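You operate a simulated robot arm through the tools that you are given. There is no shell and no other tool.

Carry out the task below with a simulated robot arm. There is one attempt and no reset: what you move stays moved.

TASK
Switch the blue rocker switch on. Press the green tester button three times. Take the grey pipe with a socket on the top of the grey ring bench and put it away on the top of the blue bench with a grey top. Take the grey coupler fitting and put it in the long green bin. Fetch the blue former and set it on the top of the cream heat cabinet. Take the yellow chock from the top of the small blue bench and leave it on the top of the grey check bench. Put the blue ring on top of the roll of blue tape on the top of the drawer cabinet. Take the tall white fitting with two yellow bands and leave it on the top of the blue check bench. Do these in any order. Set down upright: tall white fitting with two yellow bands.

Only the result counts: the job must be done as asked and must still hold three seconds after the hand-in. Knocking over, shifting, dropping, spilling or breaking anything else fails it.

THE ROBOT
A 7-joint arm with a fingered hand on a trunk, on a base that moves. Base frame: it is fixed to the floor where the robot stands at the start and does not move with it; the origin is under the middle of the robot, x ahead of it, y to its left, z up. Readings come in cm, rad, newtons and seconds.
With the tool pointing down near the work surface it reaches from about 32 to 72 cm from the robot's upright axis, wherever it stands. Its first joint turns from -2.897 to 2.897 rad. Places, roughly: blue former (12x6x12 cm) [380, -30, 80]; blue ring (5x5x2 cm) [700, -310, 80]; blue rocker switch [-70, -190, 70]; green tester button [30, -170, 80]; grey coupler fitting (5x5x8 cm) [310, -60, 80]; grey pipe with a socket (7x7x25 cm) [290, -60, 90]; long green bin (40x20x9 cm) [340, -50, 80]; roll of blue tape (9x9x5 cm) [720, -310, 80]; tall white fitting with two yellow (7x8x11 cm) [720, -300, 80]; top of the blue bench with a grey top [770, -550, 80]; top of the blue check bench [520, -170, 80]; top of the cream heat cabinet (29x20 cm) [488, -200, 114]; top of the grey check bench [630, -120, 80]; yellow chock (8x5x4 cm) [420, 10, 80]. Payload 4 kg.
The tool frame sits at the grasp point between the pads (the TCP): z along the fingers, y along the line on which they close. The tips reach 2.6 cm beyond it. The gripper opens to 14.8 cm; its body begins 7.3 cm behind the TCP. The gripper is a hand of 3 fingers: y runs from the thumb to the fingers, the wrist lies at [0, 0, -23.9] in the tool frame, and closing takes about 1.5 s.
Orientation is told as [roll, pitch, yaw] about the base's x, y, z axes, in that order, counted from this pose: with the fingers straight down and closing along the base's y, the tool's x points along the base's -x, its y along +y and its z along -z.

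THE INTERFACE
- The arm moves only by the tool send_rows. Its argument "motion" is a list of rows, each an object of numbers (a shift or turn left out is 0, a gripper value left out holds the last): "x", "y", "z": the shift along the base's x, y, z in units of 300 mm (1.0 is 300 mm); "wx", "wy", "wz": the turn, a rotation vector about the base's x, y, z in units of 45 degrees (1.0 is 45 degrees). In form: [{"x": .., "y": .., "z": .., "wx": .., "wy": .., "wz": ..}, ...]. A call has 1 to 20 rows; each row is the pose to reach, as a shift and turn from the pose commanded when the call began. "hand" is the finger opening in m, from 0 to 0.148, set as the call begins (left out, the last holds). A call with a number of a shift or a turn outside -1 to 1 is refused whole. Rows are played at 5 a second. More than 5 cm and 0.15 rad between two rows, or a gripper value outside its range, and nothing of the call is played. A pose out of reach is approached as far as the arm can. The call stops where the force on the tool passes 40 N (or 10 N more than at its start, if that is more) or the arm is blocked; 0.2 s more then pass. Each finger travels about 7.2 cm/s and halts on what it meets, pressing with about 23 N; the grip force reading is that of the motor and also rises with nothing between the fingers. The clock runs only during rows and for 0.2 s after the last one: add rows that repeat a pose to give the fingers time. The reply holds the time, the measured pose of the TCP, the force on the tool along the base axes, the opening and the grip force, in the units named above and with some noise, with the torque about the TCP (base axes, N m) and any sound that the robot's microphone picked up.
- Cameras (640 x 400 px; columns grow to the right, rows downward): "scene" is now at [3.15, 13.72, 135.23]; the picture's right is [-0.17, -0.99, 0.00], its down [-0.52, 0.09, -0.85] and it looks along [0.83, -0.14, -0.53] (base axes); focal length 265 px, centre (320, 200). "wrist" rides on the gripper at [6.8, -3.9, -9] in the tool frame; the picture's right is [0.50, 0.87, 0.00], its down [-0.66, 0.38, -0.65] and it looks along [-0.57, 0.33, 0.76] (tool axes); focal length 222 px, centre (320, 200). There is no depth. A picture from a camera that has moved, and an enlarged one, comes with that camera's place and axes in the base frame and with its lens.
- capture(camera): a new picture of that camera. No time passes.
- lift_body(by): slides the trunk up (or, below 0, down) by that many cm; the arm and the scene camera ride with it, the base frame stays. It gives what a move gives, with no picture.
- drive_base(legs): drives the robot by 1 to 6 legs, each [ahead, left, turn to the left] in cm, cm and rad, along the robot's own axes; the way and the turn of a leg run together, so that a leg with both is an arc; at most 150 cm and 3.142 rad a leg. The arm and the cameras ride along, it lands a little off, and it stops where it bumps. It gives what a move gives.
- finger_targets(finger1, finger2, thumb_bend): sets how far each is bent, from 0 (flat) to 1 (curled in); at 0.3 the hand is open as for a grip, at 0.7 the pads meet at the TCP. One left out holds its place. A second passes; each finger stops where it meets its share of the squeeze, and holds until it gets a number again. A gripper value or a shape takes the hand back. It gives what a move gives, with no picture; readings hold the bend of each and the force on the fingers (four entries, about 0 where the hand has none), thumb and palm.
- grasp_type(shape): the hand has 3 fingers and takes this shape, open, in about a second: jaw (thumb against the fingers, like two jaws); tri (thumb and two fingers); tip (a fingertip pinch); poke (one finger out to press); point (the index stretched); flat (the hand flat); cup (the hand cupped); fist (a fist). The gripper value then closes the fingers along that shape, each until it touches; the sizes above hold for jaw. It gives what a move gives, with no picture.
- turn_head(pan, tilt): turns the head with the scene camera to pan (to the left, within 2.705 rad either way) and tilt (down, from -0.506 to 1.204), counted from straight ahead of the robot. It gives what a move gives.
- enlarge(camera, box): a new picture of the part [left, top, right, bottom] of that camera's present view, enlarged. No time passes.
- close_job(): hands the job in; it is judged then, once.

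Places have to be worked out from the pictures, the camera data and where the tool is seen. Open the gripper and draw the arm clear of the work before you hand the job in, unless the task says otherwise.

The tools are called after "Emit:" as name(argument=value, ...) on one line, values as JSON. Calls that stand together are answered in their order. send_rows: Moves the arm, as the interface text tells. Its arguments: {"type":"object","properties":{"motion":{"type":"array"},"hand":{"type":"number"}},"required":["motion"]} The other tools are called the same way: lift_body (by) moves the trunk up or down; grasp_type (shape) gives the hand a shape; finger_targets (finger1, finger2, thumb_bend) moves the fingers one by one; drive_base (legs) drives the base; turn_head (pan, tilt) turns the head that bears the scene camera; capture (camera) takes a picture; enlarge (camera, box) takes an enlarged picture of a part of a camera's view; close_job () hands the job in.

At the start:

```text
time: 0.0
tcp_pos: [53.84, 1.23, 87.98]
tool_rot: [0.0, 0.0, -0.001]
force: [0.1, 0.4, -0.3]
torque: [-0.01, -0.01, 0.04]
grip_width: 14.79
grasp_force: 0.0
shape: jaw
bend: [0.3, 0.3, 0.3]
finger forces: [0.0, 0.0, 0.0, 0.1, 0.0, 0.0]
trunk travel left (down, up): [-30.0, 29.0]
robot x, y, heading: [0.18, -0.39, 0.0]
head pan, tilt (commanded): [-0.171, 0.56]
```

scene: 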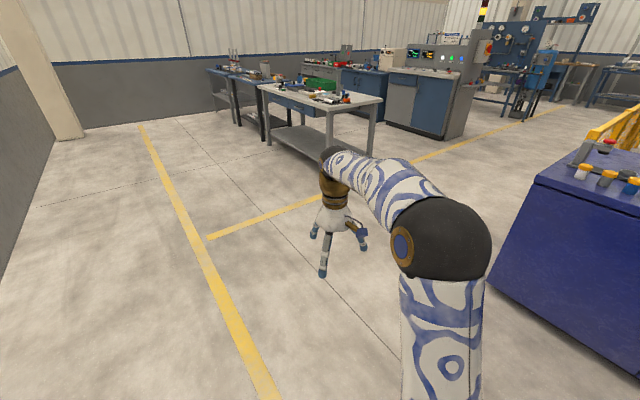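
wrist: 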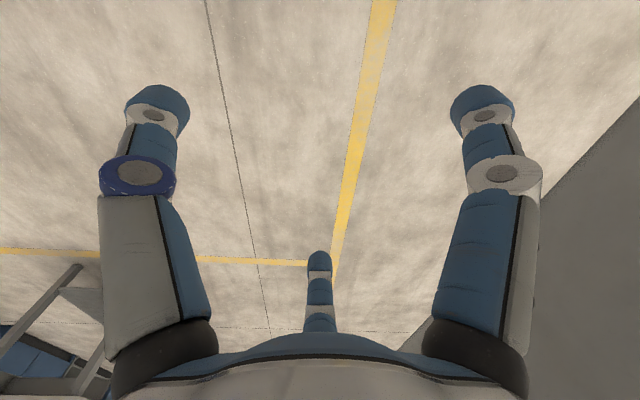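

The start view shows the ring bench area ahead and a blue bench at the right. I turn the head to the right to look at the rocker switch and the tester button.

Emit:
turn_head(pan=-1.5, tilt=0.4)

Emit:
capture(camera="scene")

```text
time: 1.5
tcp_pos: [53.72, 1.22, 87.86]
tool_rot: [-0.001, -0.002, -0.001]
force: [0.0, 0.4, 0.0]
torque: [0.0, -0.02, 0.02]
grip_width: 14.77
grasp_force: 0.1
shape: jaw
bend: [0.3, 0.3, 0.3]
finger forces: [0.0, 0.0, 0.0, 0.0, 0.0, 0.0]
trunk travel left (down, up): [-30.0, 29.0]
robot x, y, heading: [-0.0, 0.33, -0.005]
head pan, tilt (commanded): [-1.499, 0.4]
```

```text
taken
camera scene: at [-5.0, 6.0, 136.69], right [-1.0, -0.07, 0.0], down [-0.03, 0.39, -0.92], along [0.07, -0.92, -0.39], focal length 265 px, centre (320, 200)
```

scene: 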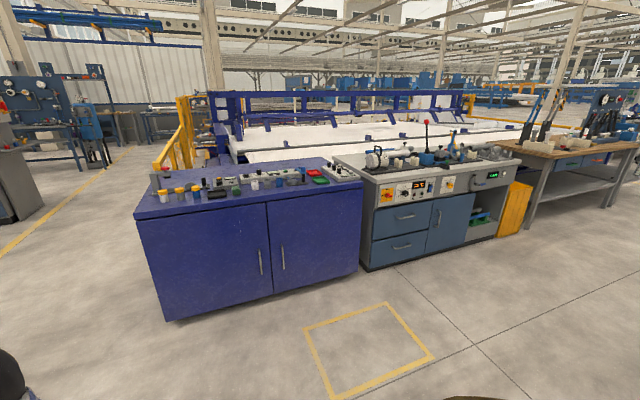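

I see a dark blue cabinet with controls and a grey control bench. I enlarge both.

Emit:
enlarge(camera="scene", box=[130, 140, 370, 290])

Emit:
enlarge(camera="scene", box=[320, 110, 560, 260])

```text
2.67 times, centred on (250, 215) of scene
camera zoom: at [-5.0, 6.0, 136.69], right [-1.0, -0.07, 0.0], down [-0.03, 0.39, -0.92], along [0.07, -0.92, -0.39], focal length 707 px, centre (507, 160)
```

zoom: 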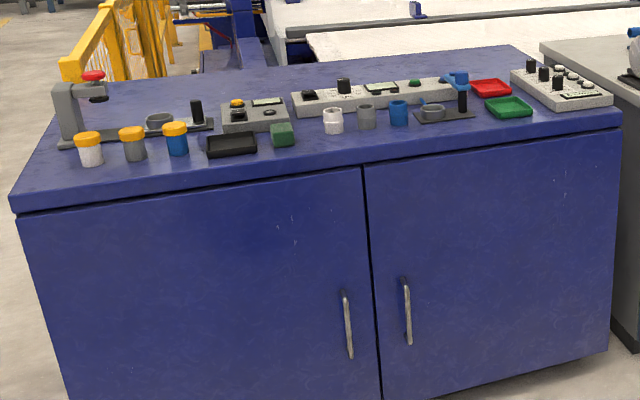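

```text
2.67 times, centred on (440, 185) of scene
camera zoom: at [-5.0, 6.0, 136.69], right [-1.0, -0.07, 0.0], down [-0.03, 0.39, -0.92], along [0.07, -0.92, -0.39], focal length 707 px, centre (0, 240)
```

zoom: 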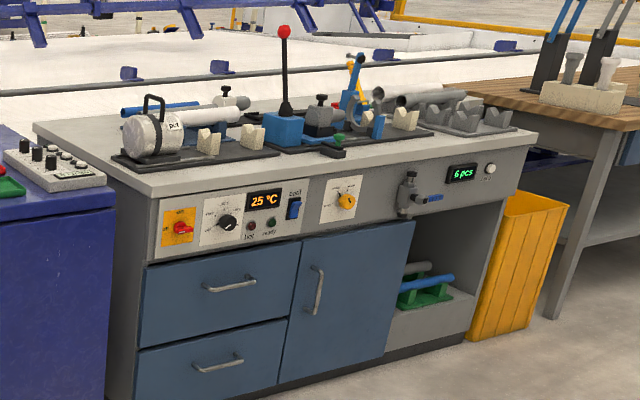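

The green button is on the strip device on the blue bench, near [35,-180,82]. The blue rocker is on the front panel near [-75,-190,66]. I look closer at both, then at the other areas.

Emit:
enlarge(camera="scene", box=[230, 160, 310, 210])

Emit:
enlarge(camera="scene", box=[370, 160, 450, 210])

Emit:
turn_head(pan=-0.7, tilt=0.2)

Emit:
capture(camera="scene")

```text
8.00 times, centred on (270, 185) of scene
camera zoom: at [-5.0, 6.0, 136.69], right [-1.0, -0.07, 0.0], down [-0.03, 0.39, -0.92], along [0.07, -0.92, -0.39], focal length 2122 px, centre (720, 320)
```

zoom: 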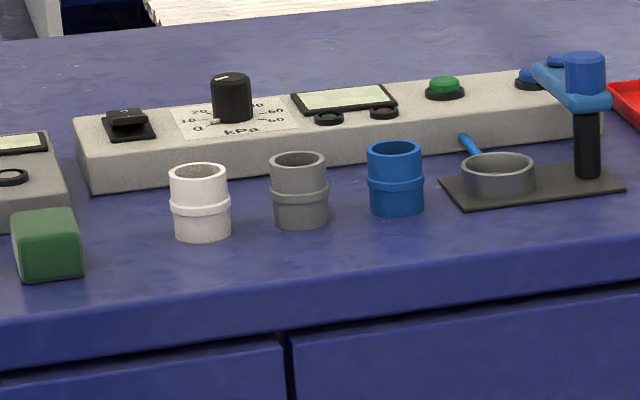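

```text
8.00 times, centred on (410, 185) of scene
camera zoom: at [-5.0, 6.0, 136.69], right [-1.0, -0.07, 0.0], down [-0.03, 0.39, -0.92], along [0.07, -0.92, -0.39], focal length 2122 px, centre (-400, 320)
```

zoom: 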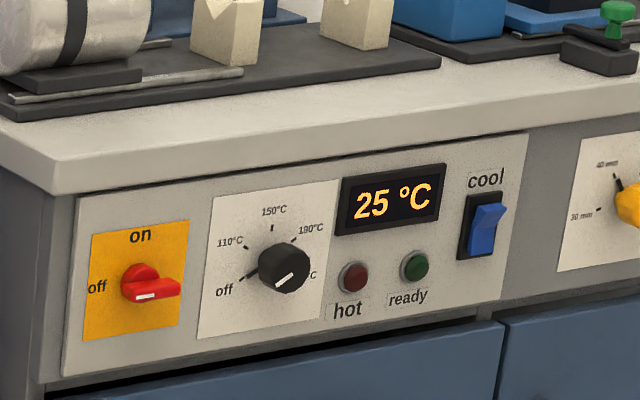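

```text
time: 2.6
tcp_pos: [53.73, 1.25, 87.9]
tool_rot: [0.0, 0.0, 0.001]
force: [-0.3, 0.6, -0.3]
torque: [-0.01, 0.01, 0.04]
grip_width: 14.78
grasp_force: 0.1
shape: jaw
bend: [0.3, 0.3, 0.3]
finger forces: [0.0, 0.1, 0.0, 0.0, 0.0, 0.0]
trunk travel left (down, up): [-30.0, 29.0]
robot x, y, heading: [-0.21, 0.22, 0.002]
head pan, tilt (commanded): [-0.7, 0.201]
```

```text
taken
camera scene: at [1.45, 9.24, 138.55], right [-0.64, -0.76, 0.0], down [-0.15, 0.13, -0.98], along [0.75, -0.63, -0.2], focal length 265 px, centre (320, 200)
```

scene: 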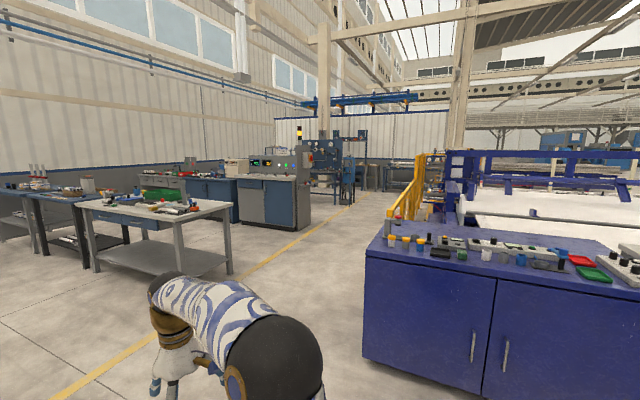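

The rocker is labelled "cool" and I will inspect it closely when near. I look at the far areas and then at the robot's own base footprint.

Emit:
enlarge(camera="scene", box=[0, 130, 320, 280])

Emit:
turn_head(pan=0.0, tilt=1.2)

Emit:
capture(camera="scene")

Emit:
turn_head(pan=-1.2, tilt=1.2)

Emit:
capture(camera="scene")

```text
2.00 times, centred on (160, 205) of scene
camera zoom: at [1.45, 9.24, 138.55], right [-0.64, -0.76, 0.0], down [-0.15, 0.13, -0.98], along [0.75, -0.63, -0.2], focal length 530 px, centre (640, 190)
```

zoom: 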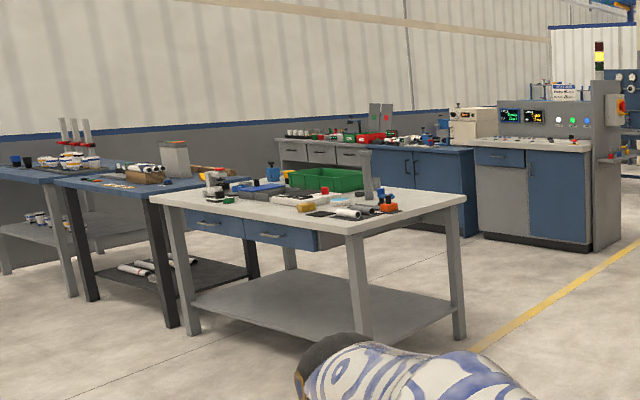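

```text
time: 3.9
tcp_pos: [53.69, 1.22, 87.85]
tool_rot: [0.001, -0.001, 0.0]
force: [-0.2, 0.2, 0.0]
torque: [0.02, 0.03, -0.02]
grip_width: 14.77
grasp_force: 0.0
shape: jaw
bend: [0.3, 0.3, 0.3]
finger forces: [0.0, 0.0, 0.1, 0.0, 0.0, 0.0]
trunk travel left (down, up): [-30.0, 29.0]
robot x, y, heading: [-0.25, -0.07, 0.001]
head pan, tilt (commanded): [0.0, 1.201]
```

```text
taken
camera scene: at [-0.07, 15.24, 130.41], right [0.0, -1.0, 0.0], down [-0.93, 0.0, -0.36], along [0.36, 0.0, -0.93], focal length 265 px, centre (320, 200)
```

scene: 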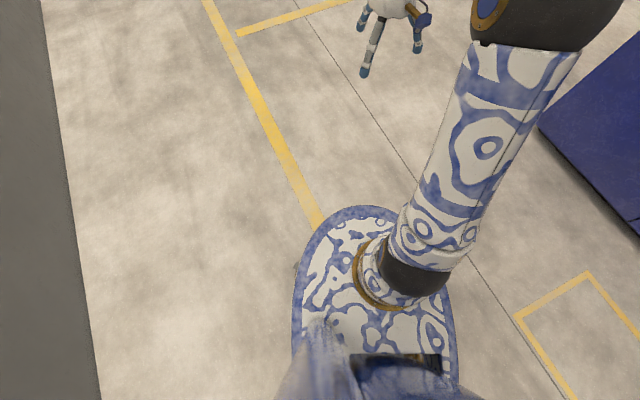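

```text
time: 5.3
tcp_pos: [53.73, 1.14, 87.95]
tool_rot: [0.0, 0.001, 0.0]
force: [-1.1, -0.4, 0.5]
torque: [-0.03, -0.01, 0.03]
grip_width: 14.78
grasp_force: 0.0
shape: jaw
bend: [0.3, 0.3, 0.3]
finger forces: [0.0, 0.1, 0.1, 0.0, 0.0, 0.0]
trunk travel left (down, up): [-30.0, 29.0]
robot x, y, heading: [-0.1, 0.14, -0.005]
head pan, tilt (commanded): [-1.201, 1.201]
```

```text
taken
camera scene: at [-3.64, 10.03, 130.41], right [-0.93, -0.36, 0.0], down [-0.34, 0.87, -0.36], along [0.13, -0.34, -0.93], focal length 265 px, centre (320, 200)
```

scene: 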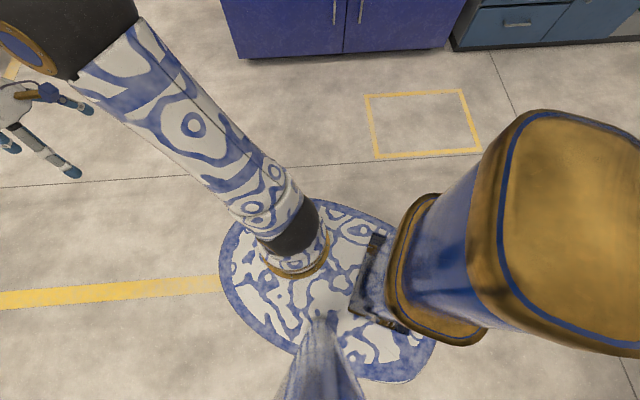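

The base reaches about 30 cm ahead of the axis. I raise and draw the arm in a bit before driving towards the blue bench (front edge turned about 25°).

Emit:
send_rows(motion=[{"x": -0.07, "z": 0.13}, {"x": -0.14, "z": 0.26}, {"x": -0.21, "z": 0.39}, {"x": -0.28, "z": 0.52}, {"x": -0.35, "z": 0.65}])

Emit:
drive_base(legs=[[0, -65, 0], [0, 0, -1.148]])

Emit:
turn_head(pan=0.0, tilt=0.7)

Emit:
capture(camera="scene")

```text
time: 6.5
tcp_pos: [43.13, 1.4, 107.31]
tool_rot: [0.001, -0.002, 0.0]
force: [-0.2, -0.8, 0.8]
torque: [0.0, 0.02, -0.01]
grip_width: 14.79
grasp_force: 0.0
shape: jaw
bend: [0.3, 0.3, 0.3]
finger forces: [0.0, 0.0, 0.0, 0.0, 0.1, 0.0]
trunk travel left (down, up): [-30.0, 29.0]
robot x, y, heading: [0.21, 0.25, -0.0]
head pan, tilt (commanded): [-1.201, 1.201]
```

```text
time: 13.0
tcp_pos: [19.94, -104.53, 107.37]
tool_rot: [0.0, 0.002, -1.135]
force: [-0.6, 0.1, 1.0]
torque: [-0.03, -0.02, 0.0]
grip_width: 14.79
grasp_force: 0.0
shape: jaw
bend: [0.3, 0.3, 0.3]
finger forces: [0.1, 0.1, 0.0, 0.0, 0.0, 0.1]
trunk travel left (down, up): [-30.0, 29.0]
robot x, y, heading: [0.25, -65.39, -1.132]
head pan, tilt (commanded): [-1.201, 1.201]
```

```text
time: 14.4
tcp_pos: [20.03, -104.37, 107.3]
tool_rot: [0.0, -0.001, -1.134]
force: [1.0, -0.2, 0.5]
torque: [-0.02, 0.02, -0.01]
grip_width: 14.77
grasp_force: 0.1
shape: jaw
bend: [0.3, 0.3, 0.3]
finger forces: [0.1, 0.0, 0.0, 0.0, 0.0, 0.0]
trunk travel left (down, up): [-30.0, 29.0]
robot x, y, heading: [0.44, -65.93, -1.135]
head pan, tilt (commanded): [0.0, 0.7]
```

```text
taken
camera scene: at [15.6, -61.69, 134.0], right [-0.91, -0.42, 0.0], down [-0.27, 0.58, -0.76], along [0.32, -0.69, -0.64], focal length 265 px, centre (320, 200)
```

scene: 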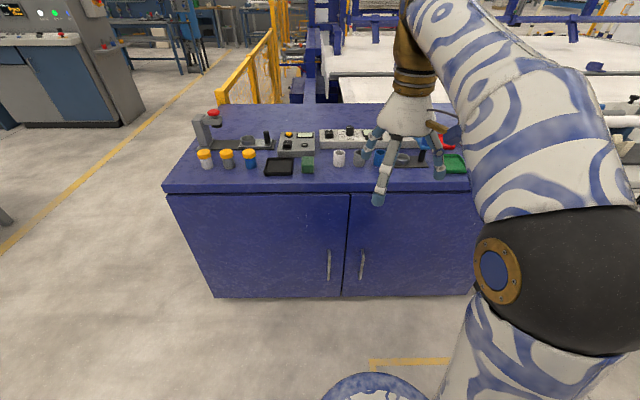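

The bench front edge is nearly square to the robot now. The arm hides the button, so I use the wrist camera and move the head over.

Emit:
capture(camera="wrist")

Emit:
enlarge(camera="scene", box=[160, 90, 480, 290])

```text
taken
camera wrist: at [13.61, -99.8, 116.51], right [0.57, 0.82, 0.0], down [0.62, -0.43, 0.65], along [0.54, -0.38, -0.76], focal length 222 px, centre (320, 200)
```

wrist: 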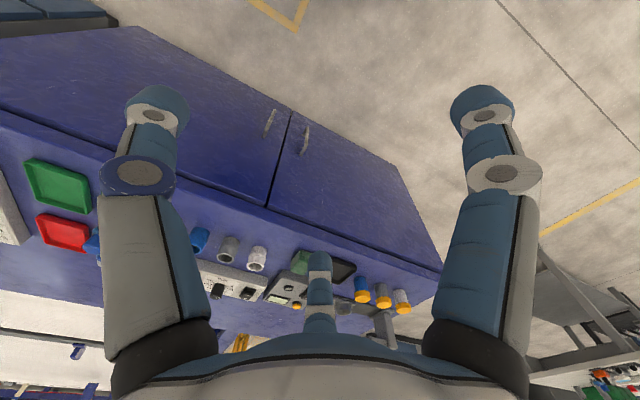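

```text
2.00 times, centred on (320, 190) of scene
camera zoom: at [15.6, -61.69, 134.0], right [-0.91, -0.42, 0.0], down [-0.27, 0.58, -0.76], along [0.32, -0.69, -0.64], focal length 530 px, centre (320, 220)
```

zoom: 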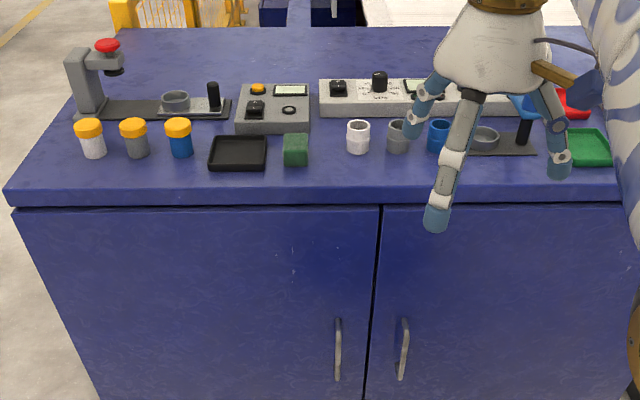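

I swing the arm to the robot's right to free the view, and shape the hand for poking.

Emit:
send_rows(motion=[{"x": -0.14, "y": -0.06, "z": 0.0}, {"x": -0.28, "y": -0.12}, {"x": -0.42, "y": -0.18}, {"x": -0.56, "y": -0.24}, {"x": -0.7, "y": -0.3}, {"x": -0.8, "y": -0.34}])

Emit:
grasp_type(shape="poke")

Emit:
capture(camera="scene")

Emit:
enlarge(camera="scene", box=[300, 100, 500, 225])

```text
time: 15.8
tcp_pos: [-3.9, -114.52, 107.54]
tool_rot: [-0.002, 0.0, -1.135]
force: [0.9, 0.9, 0.5]
torque: [-0.05, 0.01, -0.02]
grip_width: 14.8
grasp_force: 0.0
shape: jaw
bend: [0.3, 0.3, 0.3]
finger forces: [0.1, 0.1, 0.0, 0.0, 0.0, 0.0]
trunk travel left (down, up): [-30.0, 29.0]
robot x, y, heading: [0.65, -65.52, -1.137]
head pan, tilt (commanded): [0.0, 0.7]
```

```text
time: 16.7
tcp_pos: [-3.86, -114.53, 107.39]
tool_rot: [-0.002, -0.001, -1.136]
force: [-0.2, 0.1, 0.0]
torque: [0.01, -0.02, 0.02]
grip_width: 0.0
grasp_force: 0.1
shape: poke
bend: [1.0, 1.0, 0.4]
finger forces: [0.0, 0.0, 0.1, 0.0, 0.1, 0.0]
trunk travel left (down, up): [-30.0, 29.0]
robot x, y, heading: [1.13, -65.96, -1.135]
head pan, tilt (commanded): [0.0, 0.7]
```

```text
taken
camera scene: at [15.6, -61.69, 134.01], right [-0.91, -0.42, 0.0], down [-0.27, 0.58, -0.76], along [0.32, -0.69, -0.64], focal length 265 px, centre (320, 200)
```

scene: 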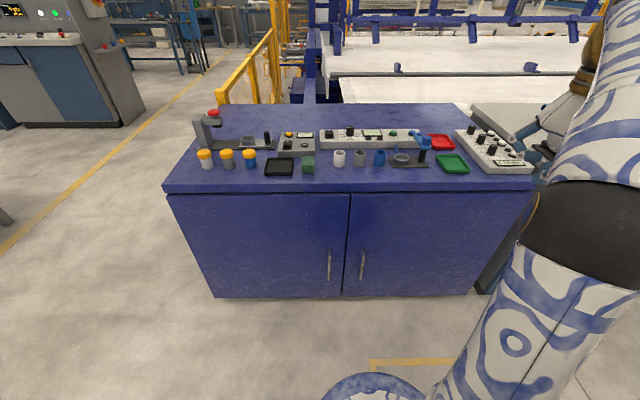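

```text
3.20 times, centred on (400, 162) of scene
camera zoom: at [15.6, -61.69, 134.01], right [-0.91, -0.42, 0.0], down [-0.27, 0.58, -0.76], along [0.32, -0.69, -0.64], focal length 849 px, centre (64, 320)
```

zoom: 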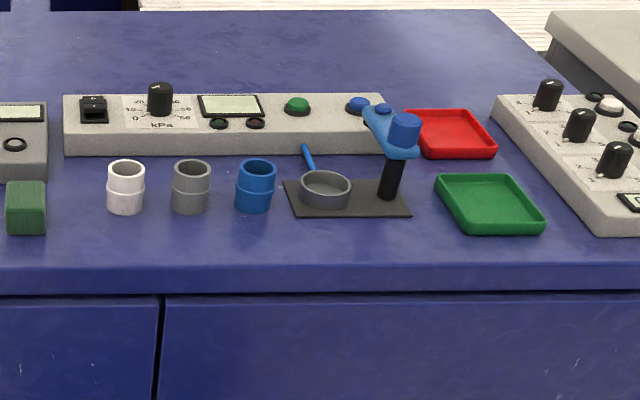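

Triangulating from both views, the button top is near [31, -166.5, 84.8], about 28 cm behind the bench's front edge. I check how the poke shape looks in the wrist camera.

Emit:
capture(camera="wrist")

Emit:
enlarge(camera="scene", box=[480, 60, 640, 220])

```text
taken
camera wrist: at [-10.31, -109.95, 116.53], right [0.57, 0.82, 0.0], down [0.62, -0.43, 0.65], along [0.54, -0.38, -0.76], focal length 222 px, centre (320, 200)
```

wrist: 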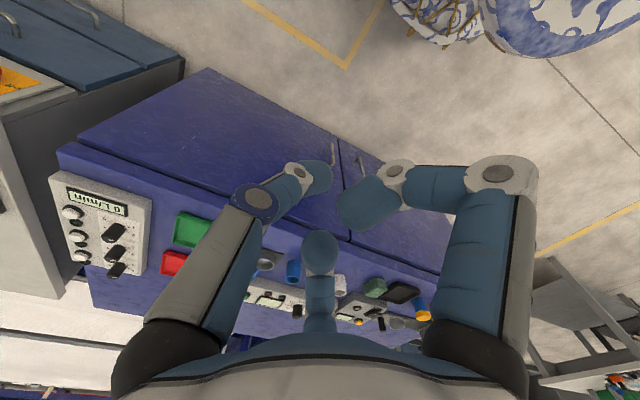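

```text
2.50 times, centred on (560, 140) of scene
camera zoom: at [15.6, -61.69, 134.01], right [-0.91, -0.42, 0.0], down [-0.27, 0.58, -0.76], along [0.32, -0.69, -0.64], focal length 663 px, centre (-280, 350)
```

zoom: 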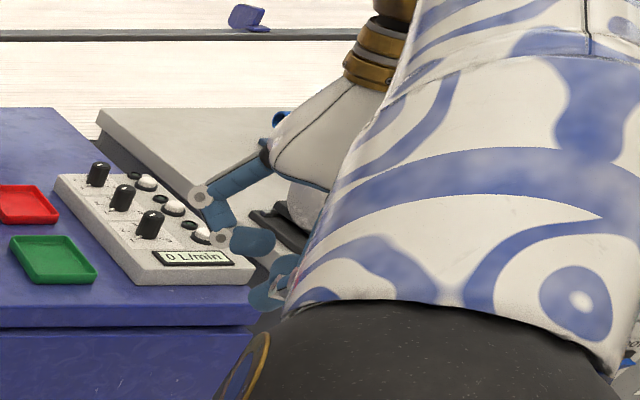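

I need a clearer look at the finger shape in the wrist view.

Emit:
enlarge(camera="wrist", box=[140, 100, 540, 350])

Emit:
grasp_type(shape="point")

Emit:
capture(camera="wrist")

Emit:
grasp_type(shape="fist")

Emit:
capture(camera="wrist")

```text
1.60 times, centred on (340, 225) of wrist
camera zoom: at [-10.31, -109.95, 116.53], right [0.57, 0.82, 0.0], down [0.62, -0.43, 0.65], along [0.54, -0.38, -0.76], focal length 355 px, centre (288, 160)
```

zoom: 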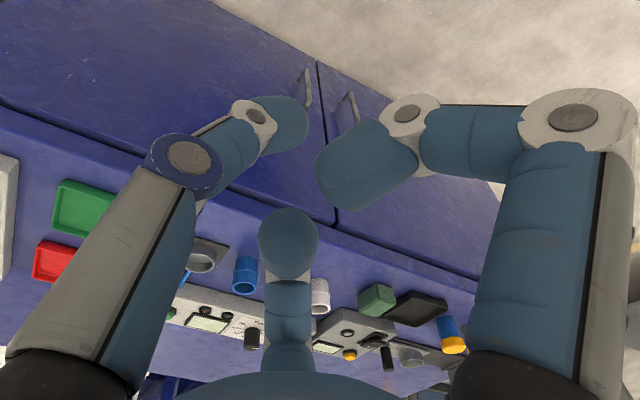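

```text
time: 17.6
tcp_pos: [-3.95, -114.61, 107.3]
tool_rot: [0.002, -0.001, -1.134]
force: [0.2, -0.5, 0.8]
torque: [-0.01, 0.01, 0.01]
grip_width: 14.22
grasp_force: 0.1
shape: point
bend: [0.7, 1.0, 0.86]
finger forces: [0.0, 0.2, 0.1, 0.0, 0.1, 0.0]
trunk travel left (down, up): [-30.0, 29.0]
robot x, y, heading: [0.55, -65.95, -1.138]
head pan, tilt (commanded): [0.0, 0.7]
```

```text
taken
camera wrist: at [-10.31, -109.95, 116.53], right [0.57, 0.82, 0.0], down [0.62, -0.43, 0.65], along [0.54, -0.38, -0.76], focal length 222 px, centre (320, 200)
```

wrist: 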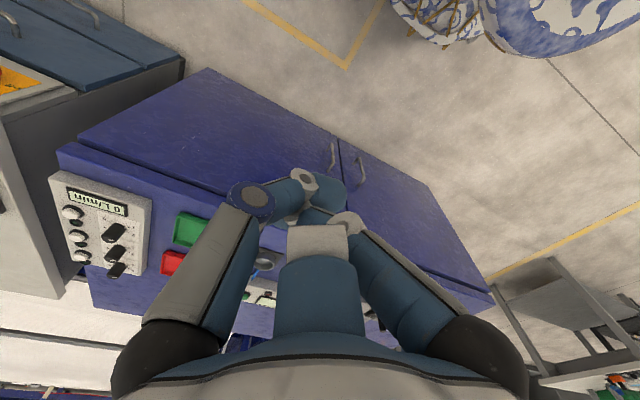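

```text
time: 18.5
tcp_pos: [-3.9, -114.62, 107.3]
tool_rot: [0.0, 0.0, -1.136]
force: [0.4, 0.2, -0.4]
torque: [0.02, 0.0, 0.0]
grip_width: 0.0
grasp_force: 0.0
shape: fist
bend: [1.0, 1.0, 0.58]
finger forces: [0.1, 0.0, 0.0, 0.0, 0.0, 0.0]
trunk travel left (down, up): [-30.0, 29.0]
robot x, y, heading: [0.78, -65.44, -1.138]
head pan, tilt (commanded): [0.0, 0.7]
```

```text
taken
camera wrist: at [-10.31, -109.95, 116.53], right [0.57, 0.82, 0.0], down [0.62, -0.43, 0.65], along [0.54, -0.38, -0.76], focal length 222 px, centre (320, 200)
```

wrist: 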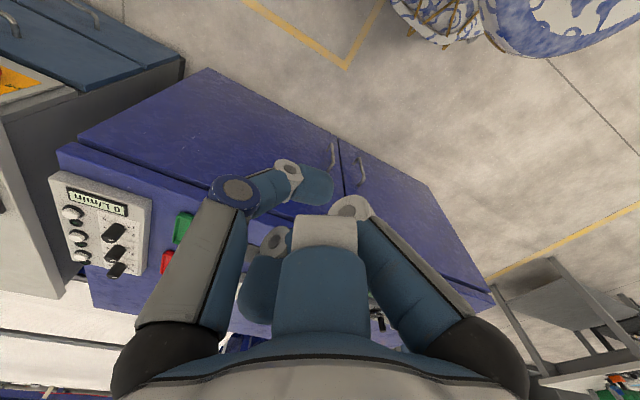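

I try the plain jaw closed (tips meeting at the TCP) as a pressing tool and look at it.

Emit:
grasp_type(shape="jaw")

Emit:
send_rows(motion=[{"z": 0.0}, {"z": 0.0}, {"z": 0.0}, {"z": 0.0}, {"z": 0.0}, {"z": 0.0}, {"z": 0.0}, {"z": 0.0}], hand=0.0)

Emit:
capture(camera="wrist")

```text
time: 19.4
tcp_pos: [-4.02, -114.57, 107.31]
tool_rot: [-0.001, 0.0, -1.135]
force: [-0.4, 0.2, -0.5]
torque: [-0.03, 0.03, -0.01]
grip_width: 14.82
grasp_force: 0.0
shape: jaw
bend: [0.3, 0.3, 0.3]
finger forces: [0.1, 0.0, 0.0, 0.1, 0.0, 0.0]
trunk travel left (down, up): [-30.0, 29.0]
robot x, y, heading: [0.5, -65.84, -1.135]
head pan, tilt (commanded): [0.0, 0.7]
```

```text
time: 21.2
tcp_pos: [-3.99, -114.51, 107.4]
tool_rot: [0.001, 0.0, -1.134]
force: [-0.6, 0.2, 0.4]
torque: [0.03, 0.0, -0.04]
grip_width: 0.02
grasp_force: 22.9
shape: jaw
bend: [0.7, 0.7, 0.7]
finger forces: [0.0, 0.0, 0.0, 0.0, 0.1, 0.0]
trunk travel left (down, up): [-30.0, 29.0]
robot x, y, heading: [0.83, -66.12, -1.133]
head pan, tilt (commanded): [0.0, 0.7]
```

```text
taken
camera wrist: at [-10.33, -109.96, 116.53], right [0.57, 0.82, 0.0], down [0.62, -0.43, 0.65], along [0.54, -0.38, -0.76], focal length 222 px, centre (320, 200)
```

wrist: 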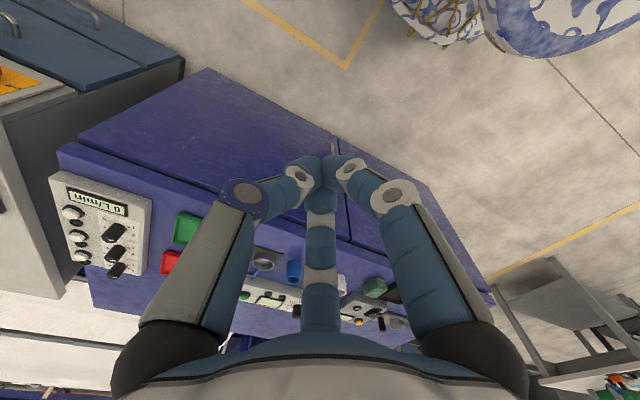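

The closed jaw makes a neat pointer with its tips 2.6 cm beyond the TCP. I bring the hand back to the middle and drive so the button lies straight ahead at about 64 cm.

Emit:
send_rows(motion=[{"x": 0.14, "y": 0.06}, {"x": 0.28, "y": 0.12}, {"x": 0.42, "y": 0.18}, {"x": 0.56, "y": 0.24}, {"x": 0.7, "y": 0.3}, {"x": 0.76, "y": 0.33}])

Emit:
drive_base(legs=[[25, -14.8, 0.02], [14, 0, 0]])

Emit:
capture(camera="wrist")

Emit:
capture(camera="scene")

```text
time: 22.6
tcp_pos: [18.6, -104.49, 107.46]
tool_rot: [0.0, -0.001, -1.137]
force: [0.4, -0.3, -0.5]
torque: [-0.02, 0.01, 0.0]
grip_width: 0.0
grasp_force: 23.0
shape: jaw
bend: [0.7, 0.7, 0.7]
finger forces: [0.0, 0.0, 0.0, 0.0, 0.1, 0.1]
trunk travel left (down, up): [-30.0, 29.0]
robot x, y, heading: [0.6, -66.11, -1.132]
head pan, tilt (commanded): [0.0, 0.7]
```

```text
time: 25.6
tcp_pos: [22.41, -146.45, 107.43]
tool_rot: [-0.001, 0.001, -1.134]
force: [0.5, 0.4, 0.0]
torque: [-0.01, -0.01, 0.0]
grip_width: 0.0
grasp_force: 23.1
shape: jaw
bend: [0.7, 0.7, 0.7]
finger forces: [0.0, 0.1, 0.0, 0.1, 0.0, 0.2]
trunk travel left (down, up): [-30.0, 29.0]
robot x, y, heading: [4.21, -107.99, -1.136]
head pan, tilt (commanded): [0.0, 0.7]
```

```text
taken
camera wrist: at [16.1, -141.97, 116.62], right [0.57, 0.82, 0.0], down [0.62, -0.43, 0.65], along [0.54, -0.37, -0.76], focal length 222 px, centre (320, 200)
```

wrist: 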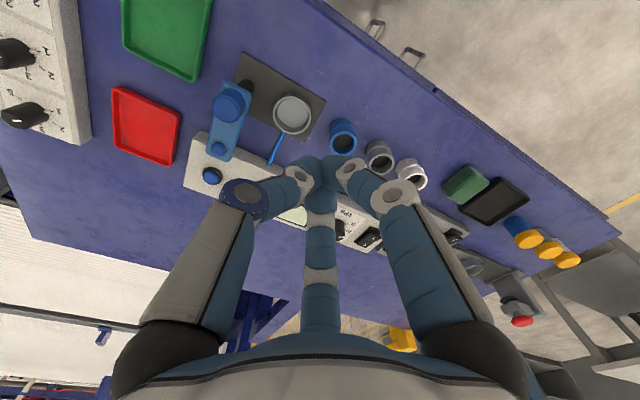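

```text
taken
camera scene: at [19.29, -103.68, 134.01], right [-0.91, -0.42, 0.0], down [-0.27, 0.58, -0.76], along [0.32, -0.69, -0.64], focal length 265 px, centre (320, 200)
```

scene: 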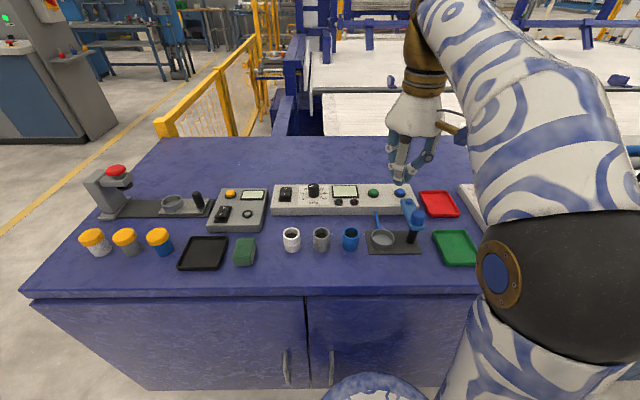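

The button is visible now at about (373,193). I enlarge to locate it exactly.

Emit:
enlarge(camera="scene", box=[330, 140, 450, 215])

```text
5.33 times, centred on (390, 178) of scene
camera zoom: at [19.29, -103.68, 134.01], right [-0.91, -0.42, 0.0], down [-0.27, 0.58, -0.76], along [0.32, -0.69, -0.64], focal length 1414 px, centre (-53, 320)
```

zoom: 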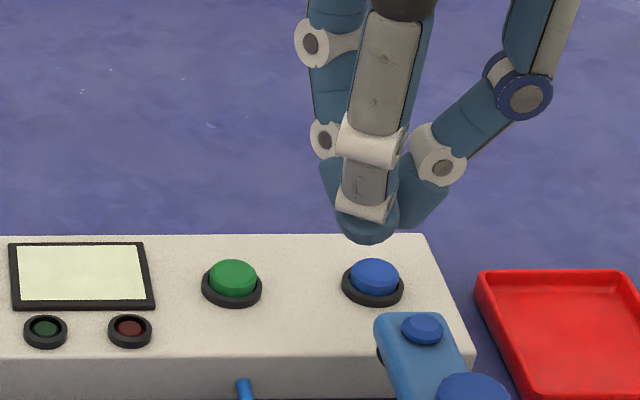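

Triangulated again, the button top is at about [31.4, -168.3, 84]. I move the hand horizontally above it and then down to hover about 4 cm above.

Emit:
send_rows(motion=[{"x": 0.06, "y": -0.146}, {"x": 0.12, "y": -0.292}, {"x": 0.18, "y": -0.437}, {"x": 0.24, "y": -0.583}, {"x": 0.3, "y": -0.728}, {"x": 0.3, "y": -0.728, "z": -0.15}, {"x": 0.3, "y": -0.728, "z": -0.3}, {"x": 0.3, "y": -0.728, "z": -0.42}, {"x": 0.3, "y": -0.728, "z": -0.5}])

Emit:
capture(camera="wrist")

Emit:
enlarge(camera="scene", box=[330, 140, 450, 215])

```text
time: 27.6
tcp_pos: [31.41, -167.46, 92.17]
tool_rot: [-0.001, 0.0, -1.132]
force: [0.6, 0.8, 0.3]
torque: [-0.04, -0.03, 0.02]
grip_width: 0.01
grasp_force: 23.0
shape: jaw
bend: [0.7, 0.7, 0.7]
finger forces: [0.1, 0.0, 0.0, 0.1, 0.0, 0.0]
out of reach, approached as far as the arm can: row 3, 4, 5, 6, 7, 8, 9
trunk travel left (down, up): [-30.0, 29.0]
robot x, y, heading: [4.07, -107.76, -1.128]
head pan, tilt (commanded): [0.0, 0.7]
```

```text
taken
camera wrist: at [25.07, -162.85, 101.33], right [0.57, 0.82, 0.0], down [0.62, -0.43, 0.65], along [0.54, -0.37, -0.76], focal length 222 px, centre (320, 200)
```

wrist: 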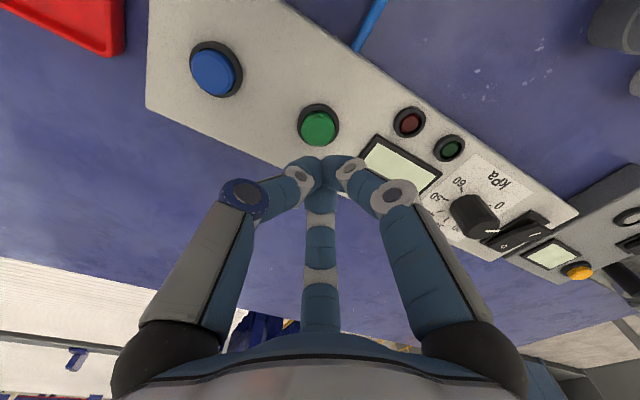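

```text
5.33 times, centred on (390, 178) of scene
camera zoom: at [19.3, -103.72, 134.01], right [-0.91, -0.42, 0.0], down [-0.27, 0.58, -0.76], along [0.32, -0.69, -0.64], focal length 1414 px, centre (-53, 320)
```

zoom: 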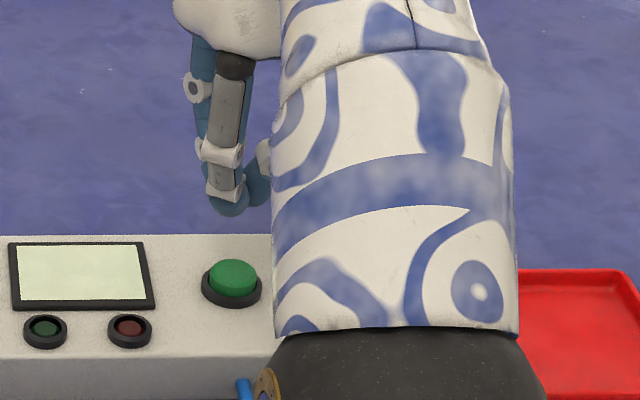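

The wrist view puts the button right below the tips (top near z 84.7). I press down slowly in small steps and watch force and sound.

Emit:
send_rows(motion=[{"x": -0.01, "z": -0.06}, {"x": -0.01, "z": -0.1}, {"x": -0.01, "z": -0.13}, {"x": -0.01, "z": -0.145}, {"x": -0.01, "z": -0.155}, {"x": -0.01, "z": -0.165}, {"x": -0.01, "z": -0.175}, {"x": -0.01, "z": -0.185}])

Emit:
enlarge(camera="scene", box=[330, 140, 450, 215])

Emit:
capture(camera="wrist")

```text
time: 29.4
tcp_pos: [31.82, -169.3, 87.43]
tool_rot: [-0.001, 0.003, -1.133]
force: [0.3, -0.2, 1.6]
torque: [0.0, -0.03, -0.01]
grip_width: 0.0
grasp_force: 23.1
shape: jaw
bend: [0.7, 0.7, 0.7]
finger forces: [0.0, 0.0, 0.0, 0.0, 0.0, 0.0]
out of reach, approached as far as the arm can: row 1, 2, 3, 4, 5, 6, 7, 8
trunk travel left (down, up): [-30.0, 29.0]
robot x, y, heading: [4.42, -108.51, -1.136]
head pan, tilt (commanded): [0.0, 0.7]
```

```text
5.33 times, centred on (390, 178) of scene
camera zoom: at [19.3, -103.7, 134.01], right [-0.91, -0.42, 0.0], down [-0.27, 0.58, -0.76], along [0.32, -0.69, -0.64], focal length 1414 px, centre (-53, 320)
```

zoom: 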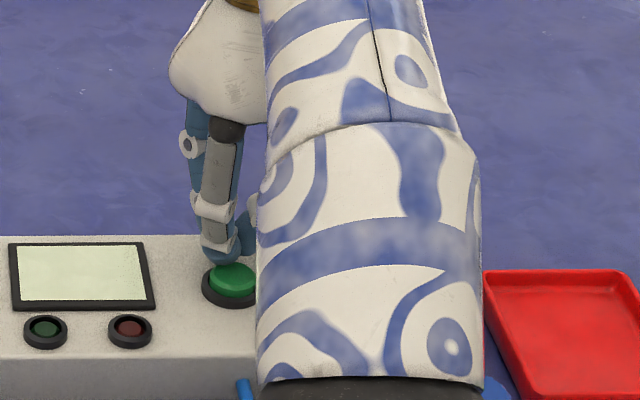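

```text
taken
camera wrist: at [25.44, -164.8, 96.57], right [0.57, 0.82, 0.0], down [0.62, -0.43, 0.65], along [0.54, -0.37, -0.76], focal length 222 px, centre (320, 200)
```

wrist: 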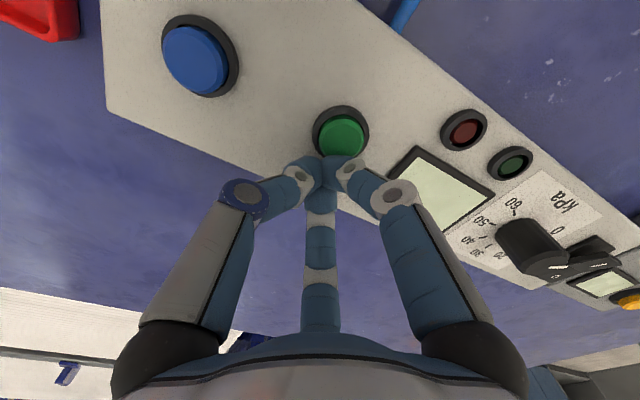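

The tips ended about 2 cm behind the button since the pose is at the reach limit. I lift again and drive 5 cm closer.

Emit:
send_rows(motion=[{"x": -0.03, "y": 0.06, "z": 0.12}, {"x": -0.07, "y": 0.15, "z": 0.22}])

Emit:
drive_base(legs=[[5, 0, 0]])

Emit:
capture(camera="wrist")

```text
time: 30.0
tcp_pos: [29.8, -166.39, 94.4]
tool_rot: [0.004, -0.003, -1.132]
force: [0.2, -0.3, 0.1]
torque: [0.04, 0.03, 0.02]
grip_width: 0.02
grasp_force: 22.7
shape: jaw
bend: [0.7, 0.7, 0.7]
finger forces: [0.1, 0.0, 0.0, 0.0, 0.0, 0.0]
out of reach, approached as far as the arm can: row 1, 2
trunk travel left (down, up): [-30.0, 29.0]
robot x, y, heading: [3.82, -108.03, -1.133]
head pan, tilt (commanded): [0.0, 0.7]
```

```text
time: 30.9
tcp_pos: [32.0, -170.86, 94.31]
tool_rot: [0.003, -0.001, -1.129]
force: [0.8, -0.4, -0.3]
torque: [-0.02, 0.0, 0.02]
grip_width: 0.0
grasp_force: 23.0
shape: jaw
bend: [0.7, 0.7, 0.7]
finger forces: [0.0, 0.1, 0.0, 0.1, 0.0, 0.0]
trunk travel left (down, up): [-30.0, 29.0]
robot x, y, heading: [6.43, -112.95, -1.13]
head pan, tilt (commanded): [0.0, 0.7]
```

```text
taken
camera wrist: at [25.62, -166.37, 103.51], right [0.57, 0.82, 0.0], down [0.62, -0.43, 0.66], along [0.54, -0.37, -0.76], focal length 222 px, centre (320, 200)
```

wrist: 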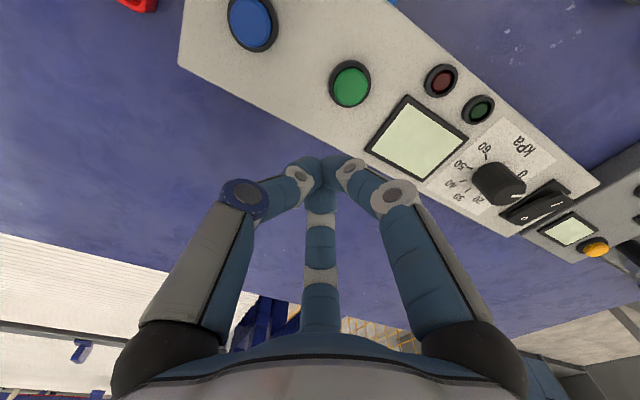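

The button projects consistently to [30.8, -167.0]. I move the tips over it.

Emit:
send_rows(motion=[{"x": -0.02, "y": 0.065, "z": -0.03}, {"x": -0.04, "y": 0.129, "z": -0.1}, {"x": -0.04, "y": 0.129, "z": -0.1}])

Emit:
capture(camera="wrist")

Emit:
enlarge(camera="scene", box=[330, 140, 450, 215])

```text
time: 31.7
tcp_pos: [30.75, -167.05, 91.46]
tool_rot: [0.003, -0.002, -1.13]
force: [0.5, 0.5, -0.2]
torque: [-0.01, 0.03, 0.0]
grip_width: 0.02
grasp_force: 22.8
shape: jaw
bend: [0.7, 0.7, 0.7]
finger forces: [0.1, 0.0, 0.0, 0.0, 0.0, 0.0]
trunk travel left (down, up): [-30.0, 29.0]
robot x, y, heading: [6.62, -112.98, -1.126]
head pan, tilt (commanded): [0.0, 0.7]
```

```text
taken
camera wrist: at [24.34, -162.38, 100.52], right [0.57, 0.82, 0.0], down [0.62, -0.43, 0.66], along [0.54, -0.37, -0.75], focal length 222 px, centre (320, 200)
```

wrist: 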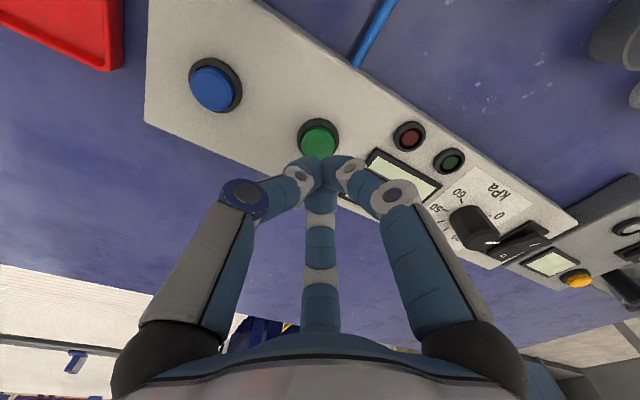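

```text
5.33 times, centred on (390, 178) of scene
camera zoom: at [21.44, -108.26, 134.01], right [-0.91, -0.43, 0.0], down [-0.27, 0.58, -0.77], along [0.33, -0.69, -0.64], focal length 1414 px, centre (-53, 320)
```

zoom: 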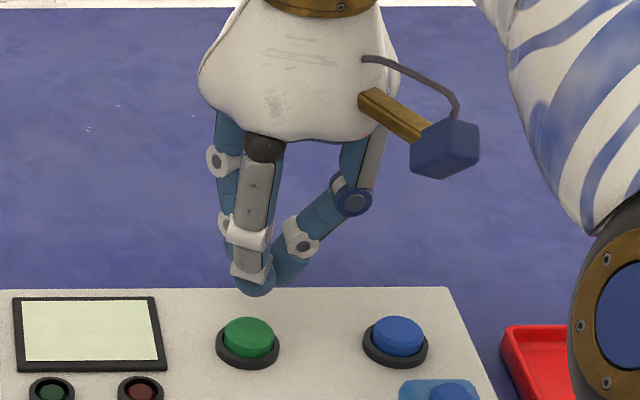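

The tips are straight above the button. I press down in small steps.

Emit:
send_rows(motion=[{"z": -0.07}, {"z": -0.11}, {"z": -0.13}, {"z": -0.145}, {"z": -0.155}, {"z": -0.165}, {"z": -0.175}, {"z": -0.185}, {"z": -0.195}, {"z": -0.205}])

Emit:
enlarge(camera="scene", box=[330, 140, 450, 215])

```text
time: 33.3
tcp_pos: [30.71, -167.0, 87.02]
tool_rot: [0.001, -0.02, -1.134]
force: [-2.0, 2.7, 77.4]
torque: [-0.1, 0.05, 0.03]
grip_width: 0.0
grasp_force: 22.5
shape: jaw
bend: [0.7, 0.7, 0.7]
finger forces: [73.0, 0.0, 0.0, 0.1, 82.3, 0.0]
trunk travel left (down, up): [-30.0, 29.0]
robot x, y, heading: [6.2, -111.98, -1.131]
head pan, tilt (commanded): [0.0, 0.7]
heard: click
stopped in row 7: the force on the tool passed its limit at 42 N (the readings are from after the stop); the commanded pose is now the measured one
```

```text
5.33 times, centred on (390, 178) of scene
camera zoom: at [21.25, -107.88, 134.08], right [-0.91, -0.42, 0.0], down [-0.27, 0.58, -0.77], along [0.33, -0.69, -0.64], focal length 1414 px, centre (-53, 320)
```

zoom: 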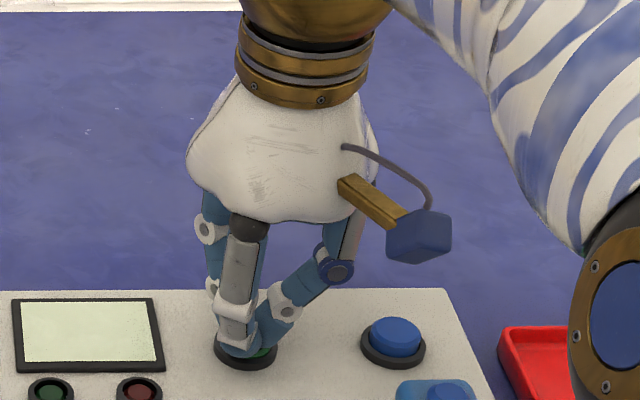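

A click was heard: press one. I lift 3 cm for release.

Emit:
send_rows(motion=[{"z": 0.04}, {"z": 0.1}, {"z": 0.1}])

Emit:
enlarge(camera="scene", box=[330, 140, 450, 215])

```text
time: 34.1
tcp_pos: [30.77, -167.02, 89.54]
tool_rot: [0.001, -0.006, -1.132]
force: [0.5, -0.1, -0.3]
torque: [-0.01, -0.03, 0.01]
grip_width: 0.01
grasp_force: 22.9
shape: jaw
bend: [0.7, 0.7, 0.7]
finger forces: [0.0, 0.0, 0.0, 0.0, 0.0, 0.0]
trunk travel left (down, up): [-30.0, 29.0]
robot x, y, heading: [6.27, -112.59, -1.129]
head pan, tilt (commanded): [0.0, 0.7]
```

```text
5.33 times, centred on (390, 178) of scene
camera zoom: at [21.45, -108.28, 133.99], right [-0.91, -0.43, 0.0], down [-0.27, 0.58, -0.76], along [0.33, -0.69, -0.64], focal length 1414 px, centre (-53, 320)
```

zoom: 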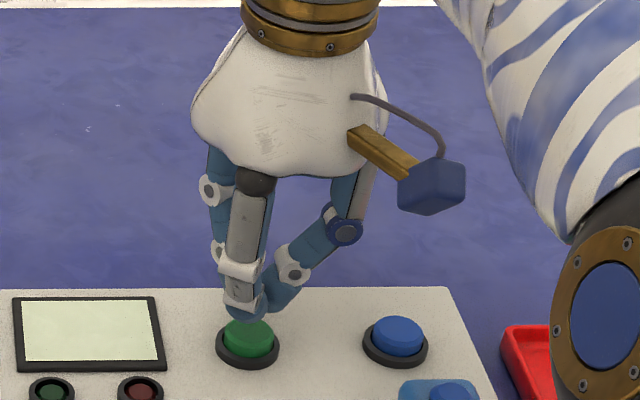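

The button sprang back. Second press, slowly.

Emit:
send_rows(motion=[{"z": -0.05}, {"z": -0.075}, {"z": -0.085}, {"z": -0.095}, {"z": -0.102}, {"z": -0.109}, {"z": -0.116}, {"z": -0.123}])

Emit:
send_rows(motion=[{"z": 0.04}, {"z": 0.1}, {"z": 0.1}, {"z": 0.1}])

```text
time: 35.6
tcp_pos: [30.93, -167.1, 87.13]
tool_rot: [0.001, -0.028, -1.132]
force: [-3.7, 5.0, 83.7]
torque: [0.25, 0.4, 0.0]
grip_width: 0.0
grasp_force: 23.5
shape: jaw
bend: [0.7, 0.7, 0.7]
finger forces: [68.6, 0.0, 0.0, 0.0, 79.4, 0.0]
trunk travel left (down, up): [-30.0, 29.0]
robot x, y, heading: [6.28, -112.64, -1.135]
head pan, tilt (commanded): [0.0, 0.7]
heard: click
stopped in row 7: the force on the tool passed its limit at 42 N (the readings are from after the stop); the commanded pose is now the measured one
```

```text
time: 36.6
tcp_pos: [31.02, -167.06, 89.53]
tool_rot: [0.003, -0.013, -1.131]
force: [-0.7, -0.3, -0.5]
torque: [0.03, 0.03, 0.02]
grip_width: 0.0
grasp_force: 22.6
shape: jaw
bend: [0.7, 0.7, 0.7]
finger forces: [0.1, 0.0, 0.1, 0.0, 0.1, 0.0]
trunk travel left (down, up): [-30.0, 29.0]
robot x, y, heading: [6.48, -112.52, -1.138]
head pan, tilt (commanded): [0.0, 0.7]
```

Second click heard. Third press the same way.

Emit:
send_rows(motion=[{"z": -0.05}, {"z": -0.075}, {"z": -0.085}, {"z": -0.095}, {"z": -0.102}, {"z": -0.109}, {"z": -0.116}, {"z": -0.123}])

Emit:
send_rows(motion=[{"z": 0.04}, {"z": 0.12}, {"z": 0.26}, {"z": 0.4}, {"z": 0.55}])

Emit:
capture(camera="scene")

```text
time: 38.0
tcp_pos: [31.0, -167.19, 87.25]
tool_rot: [0.0, -0.032, -1.13]
force: [0.1, -1.0, 24.0]
torque: [0.32, 0.17, 0.04]
grip_width: 0.01
grasp_force: 23.4
shape: jaw
bend: [0.7, 0.7, 0.7]
finger forces: [0.0, 0.0, 0.0, 0.0, 0.1, 0.0]
trunk travel left (down, up): [-30.0, 29.0]
robot x, y, heading: [6.28, -112.62, -1.13]
head pan, tilt (commanded): [0.0, 0.7]
heard: click
stopped in row 6: the force on the tool passed its limit at 41 N (the readings are from after the stop); the commanded pose is now the measured one
```

```text
time: 38.2
tcp_pos: [31.02, -167.32, 87.02]
tool_rot: [0.002, -0.036, -1.134]
force: [0.3, -0.5, 14.3]
torque: [0.01, 0.02, 0.02]
grip_width: 0.0
grasp_force: 23.1
shape: jaw
bend: [0.7, 0.7, 0.7]
finger forces: [0.0, 0.0, 0.0, 0.0, 0.0, 0.0]
trunk travel left (down, up): [-30.0, 29.0]
robot x, y, heading: [6.38, -112.68, -1.128]
head pan, tilt (commanded): [0.0, 0.7]
stopped in row 1: the force on the tool passed its limit at 88 N (the readings are from after the stop); the commanded pose is now the measured one
```

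```text
taken
camera scene: at [21.38, -108.13, 133.95], right [-0.91, -0.43, 0.0], down [-0.27, 0.58, -0.77], along [0.33, -0.69, -0.64], focal length 265 px, centre (320, 200)
```

scene: 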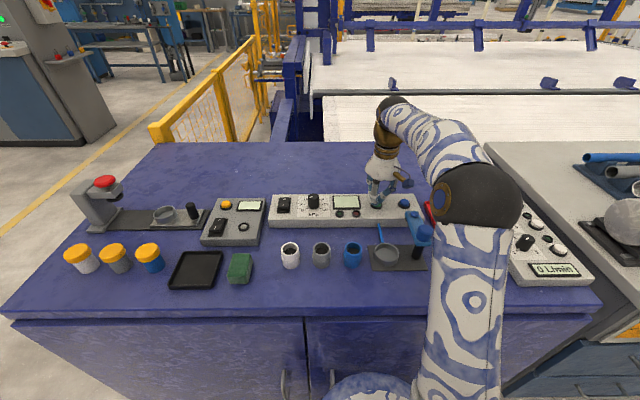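

The third click was heard, and then a lift call stopped early on a force spike. I lift again gently and look at the tester's display.

Emit:
send_rows(motion=[{"z": 0.05}, {"z": 0.1}, {"z": 0.2}, {"z": 0.3}, {"z": 0.4}, {"z": 0.5}, {"z": 0.6}])

Emit:
enlarge(camera="scene", box=[260, 170, 440, 240])

```text
time: 39.8
tcp_pos: [30.74, -167.11, 102.41]
tool_rot: [0.002, -0.029, -1.131]
force: [-0.4, -0.6, 0.5]
torque: [0.02, 0.0, 0.01]
grip_width: 0.0
grasp_force: 23.1
shape: jaw
bend: [0.7, 0.7, 0.7]
finger forces: [0.0, 0.0, 0.0, 0.0, 0.1, 0.0]
out of reach, approached as far as the arm can: row 7
trunk travel left (down, up): [-30.0, 29.0]
robot x, y, heading: [6.66, -112.72, -1.134]
head pan, tilt (commanded): [0.0, 0.7]
```

```text
3.56 times, centred on (350, 205) of scene
camera zoom: at [21.45, -108.3, 134.01], right [-0.91, -0.43, 0.0], down [-0.27, 0.58, -0.76], along [0.33, -0.69, -0.64], focal length 943 px, centre (213, 182)
```

zoom: 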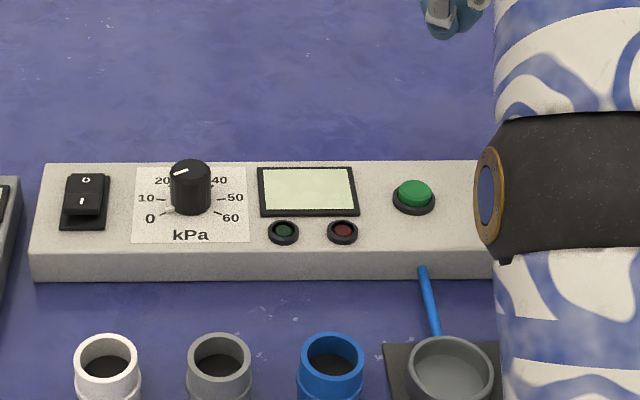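

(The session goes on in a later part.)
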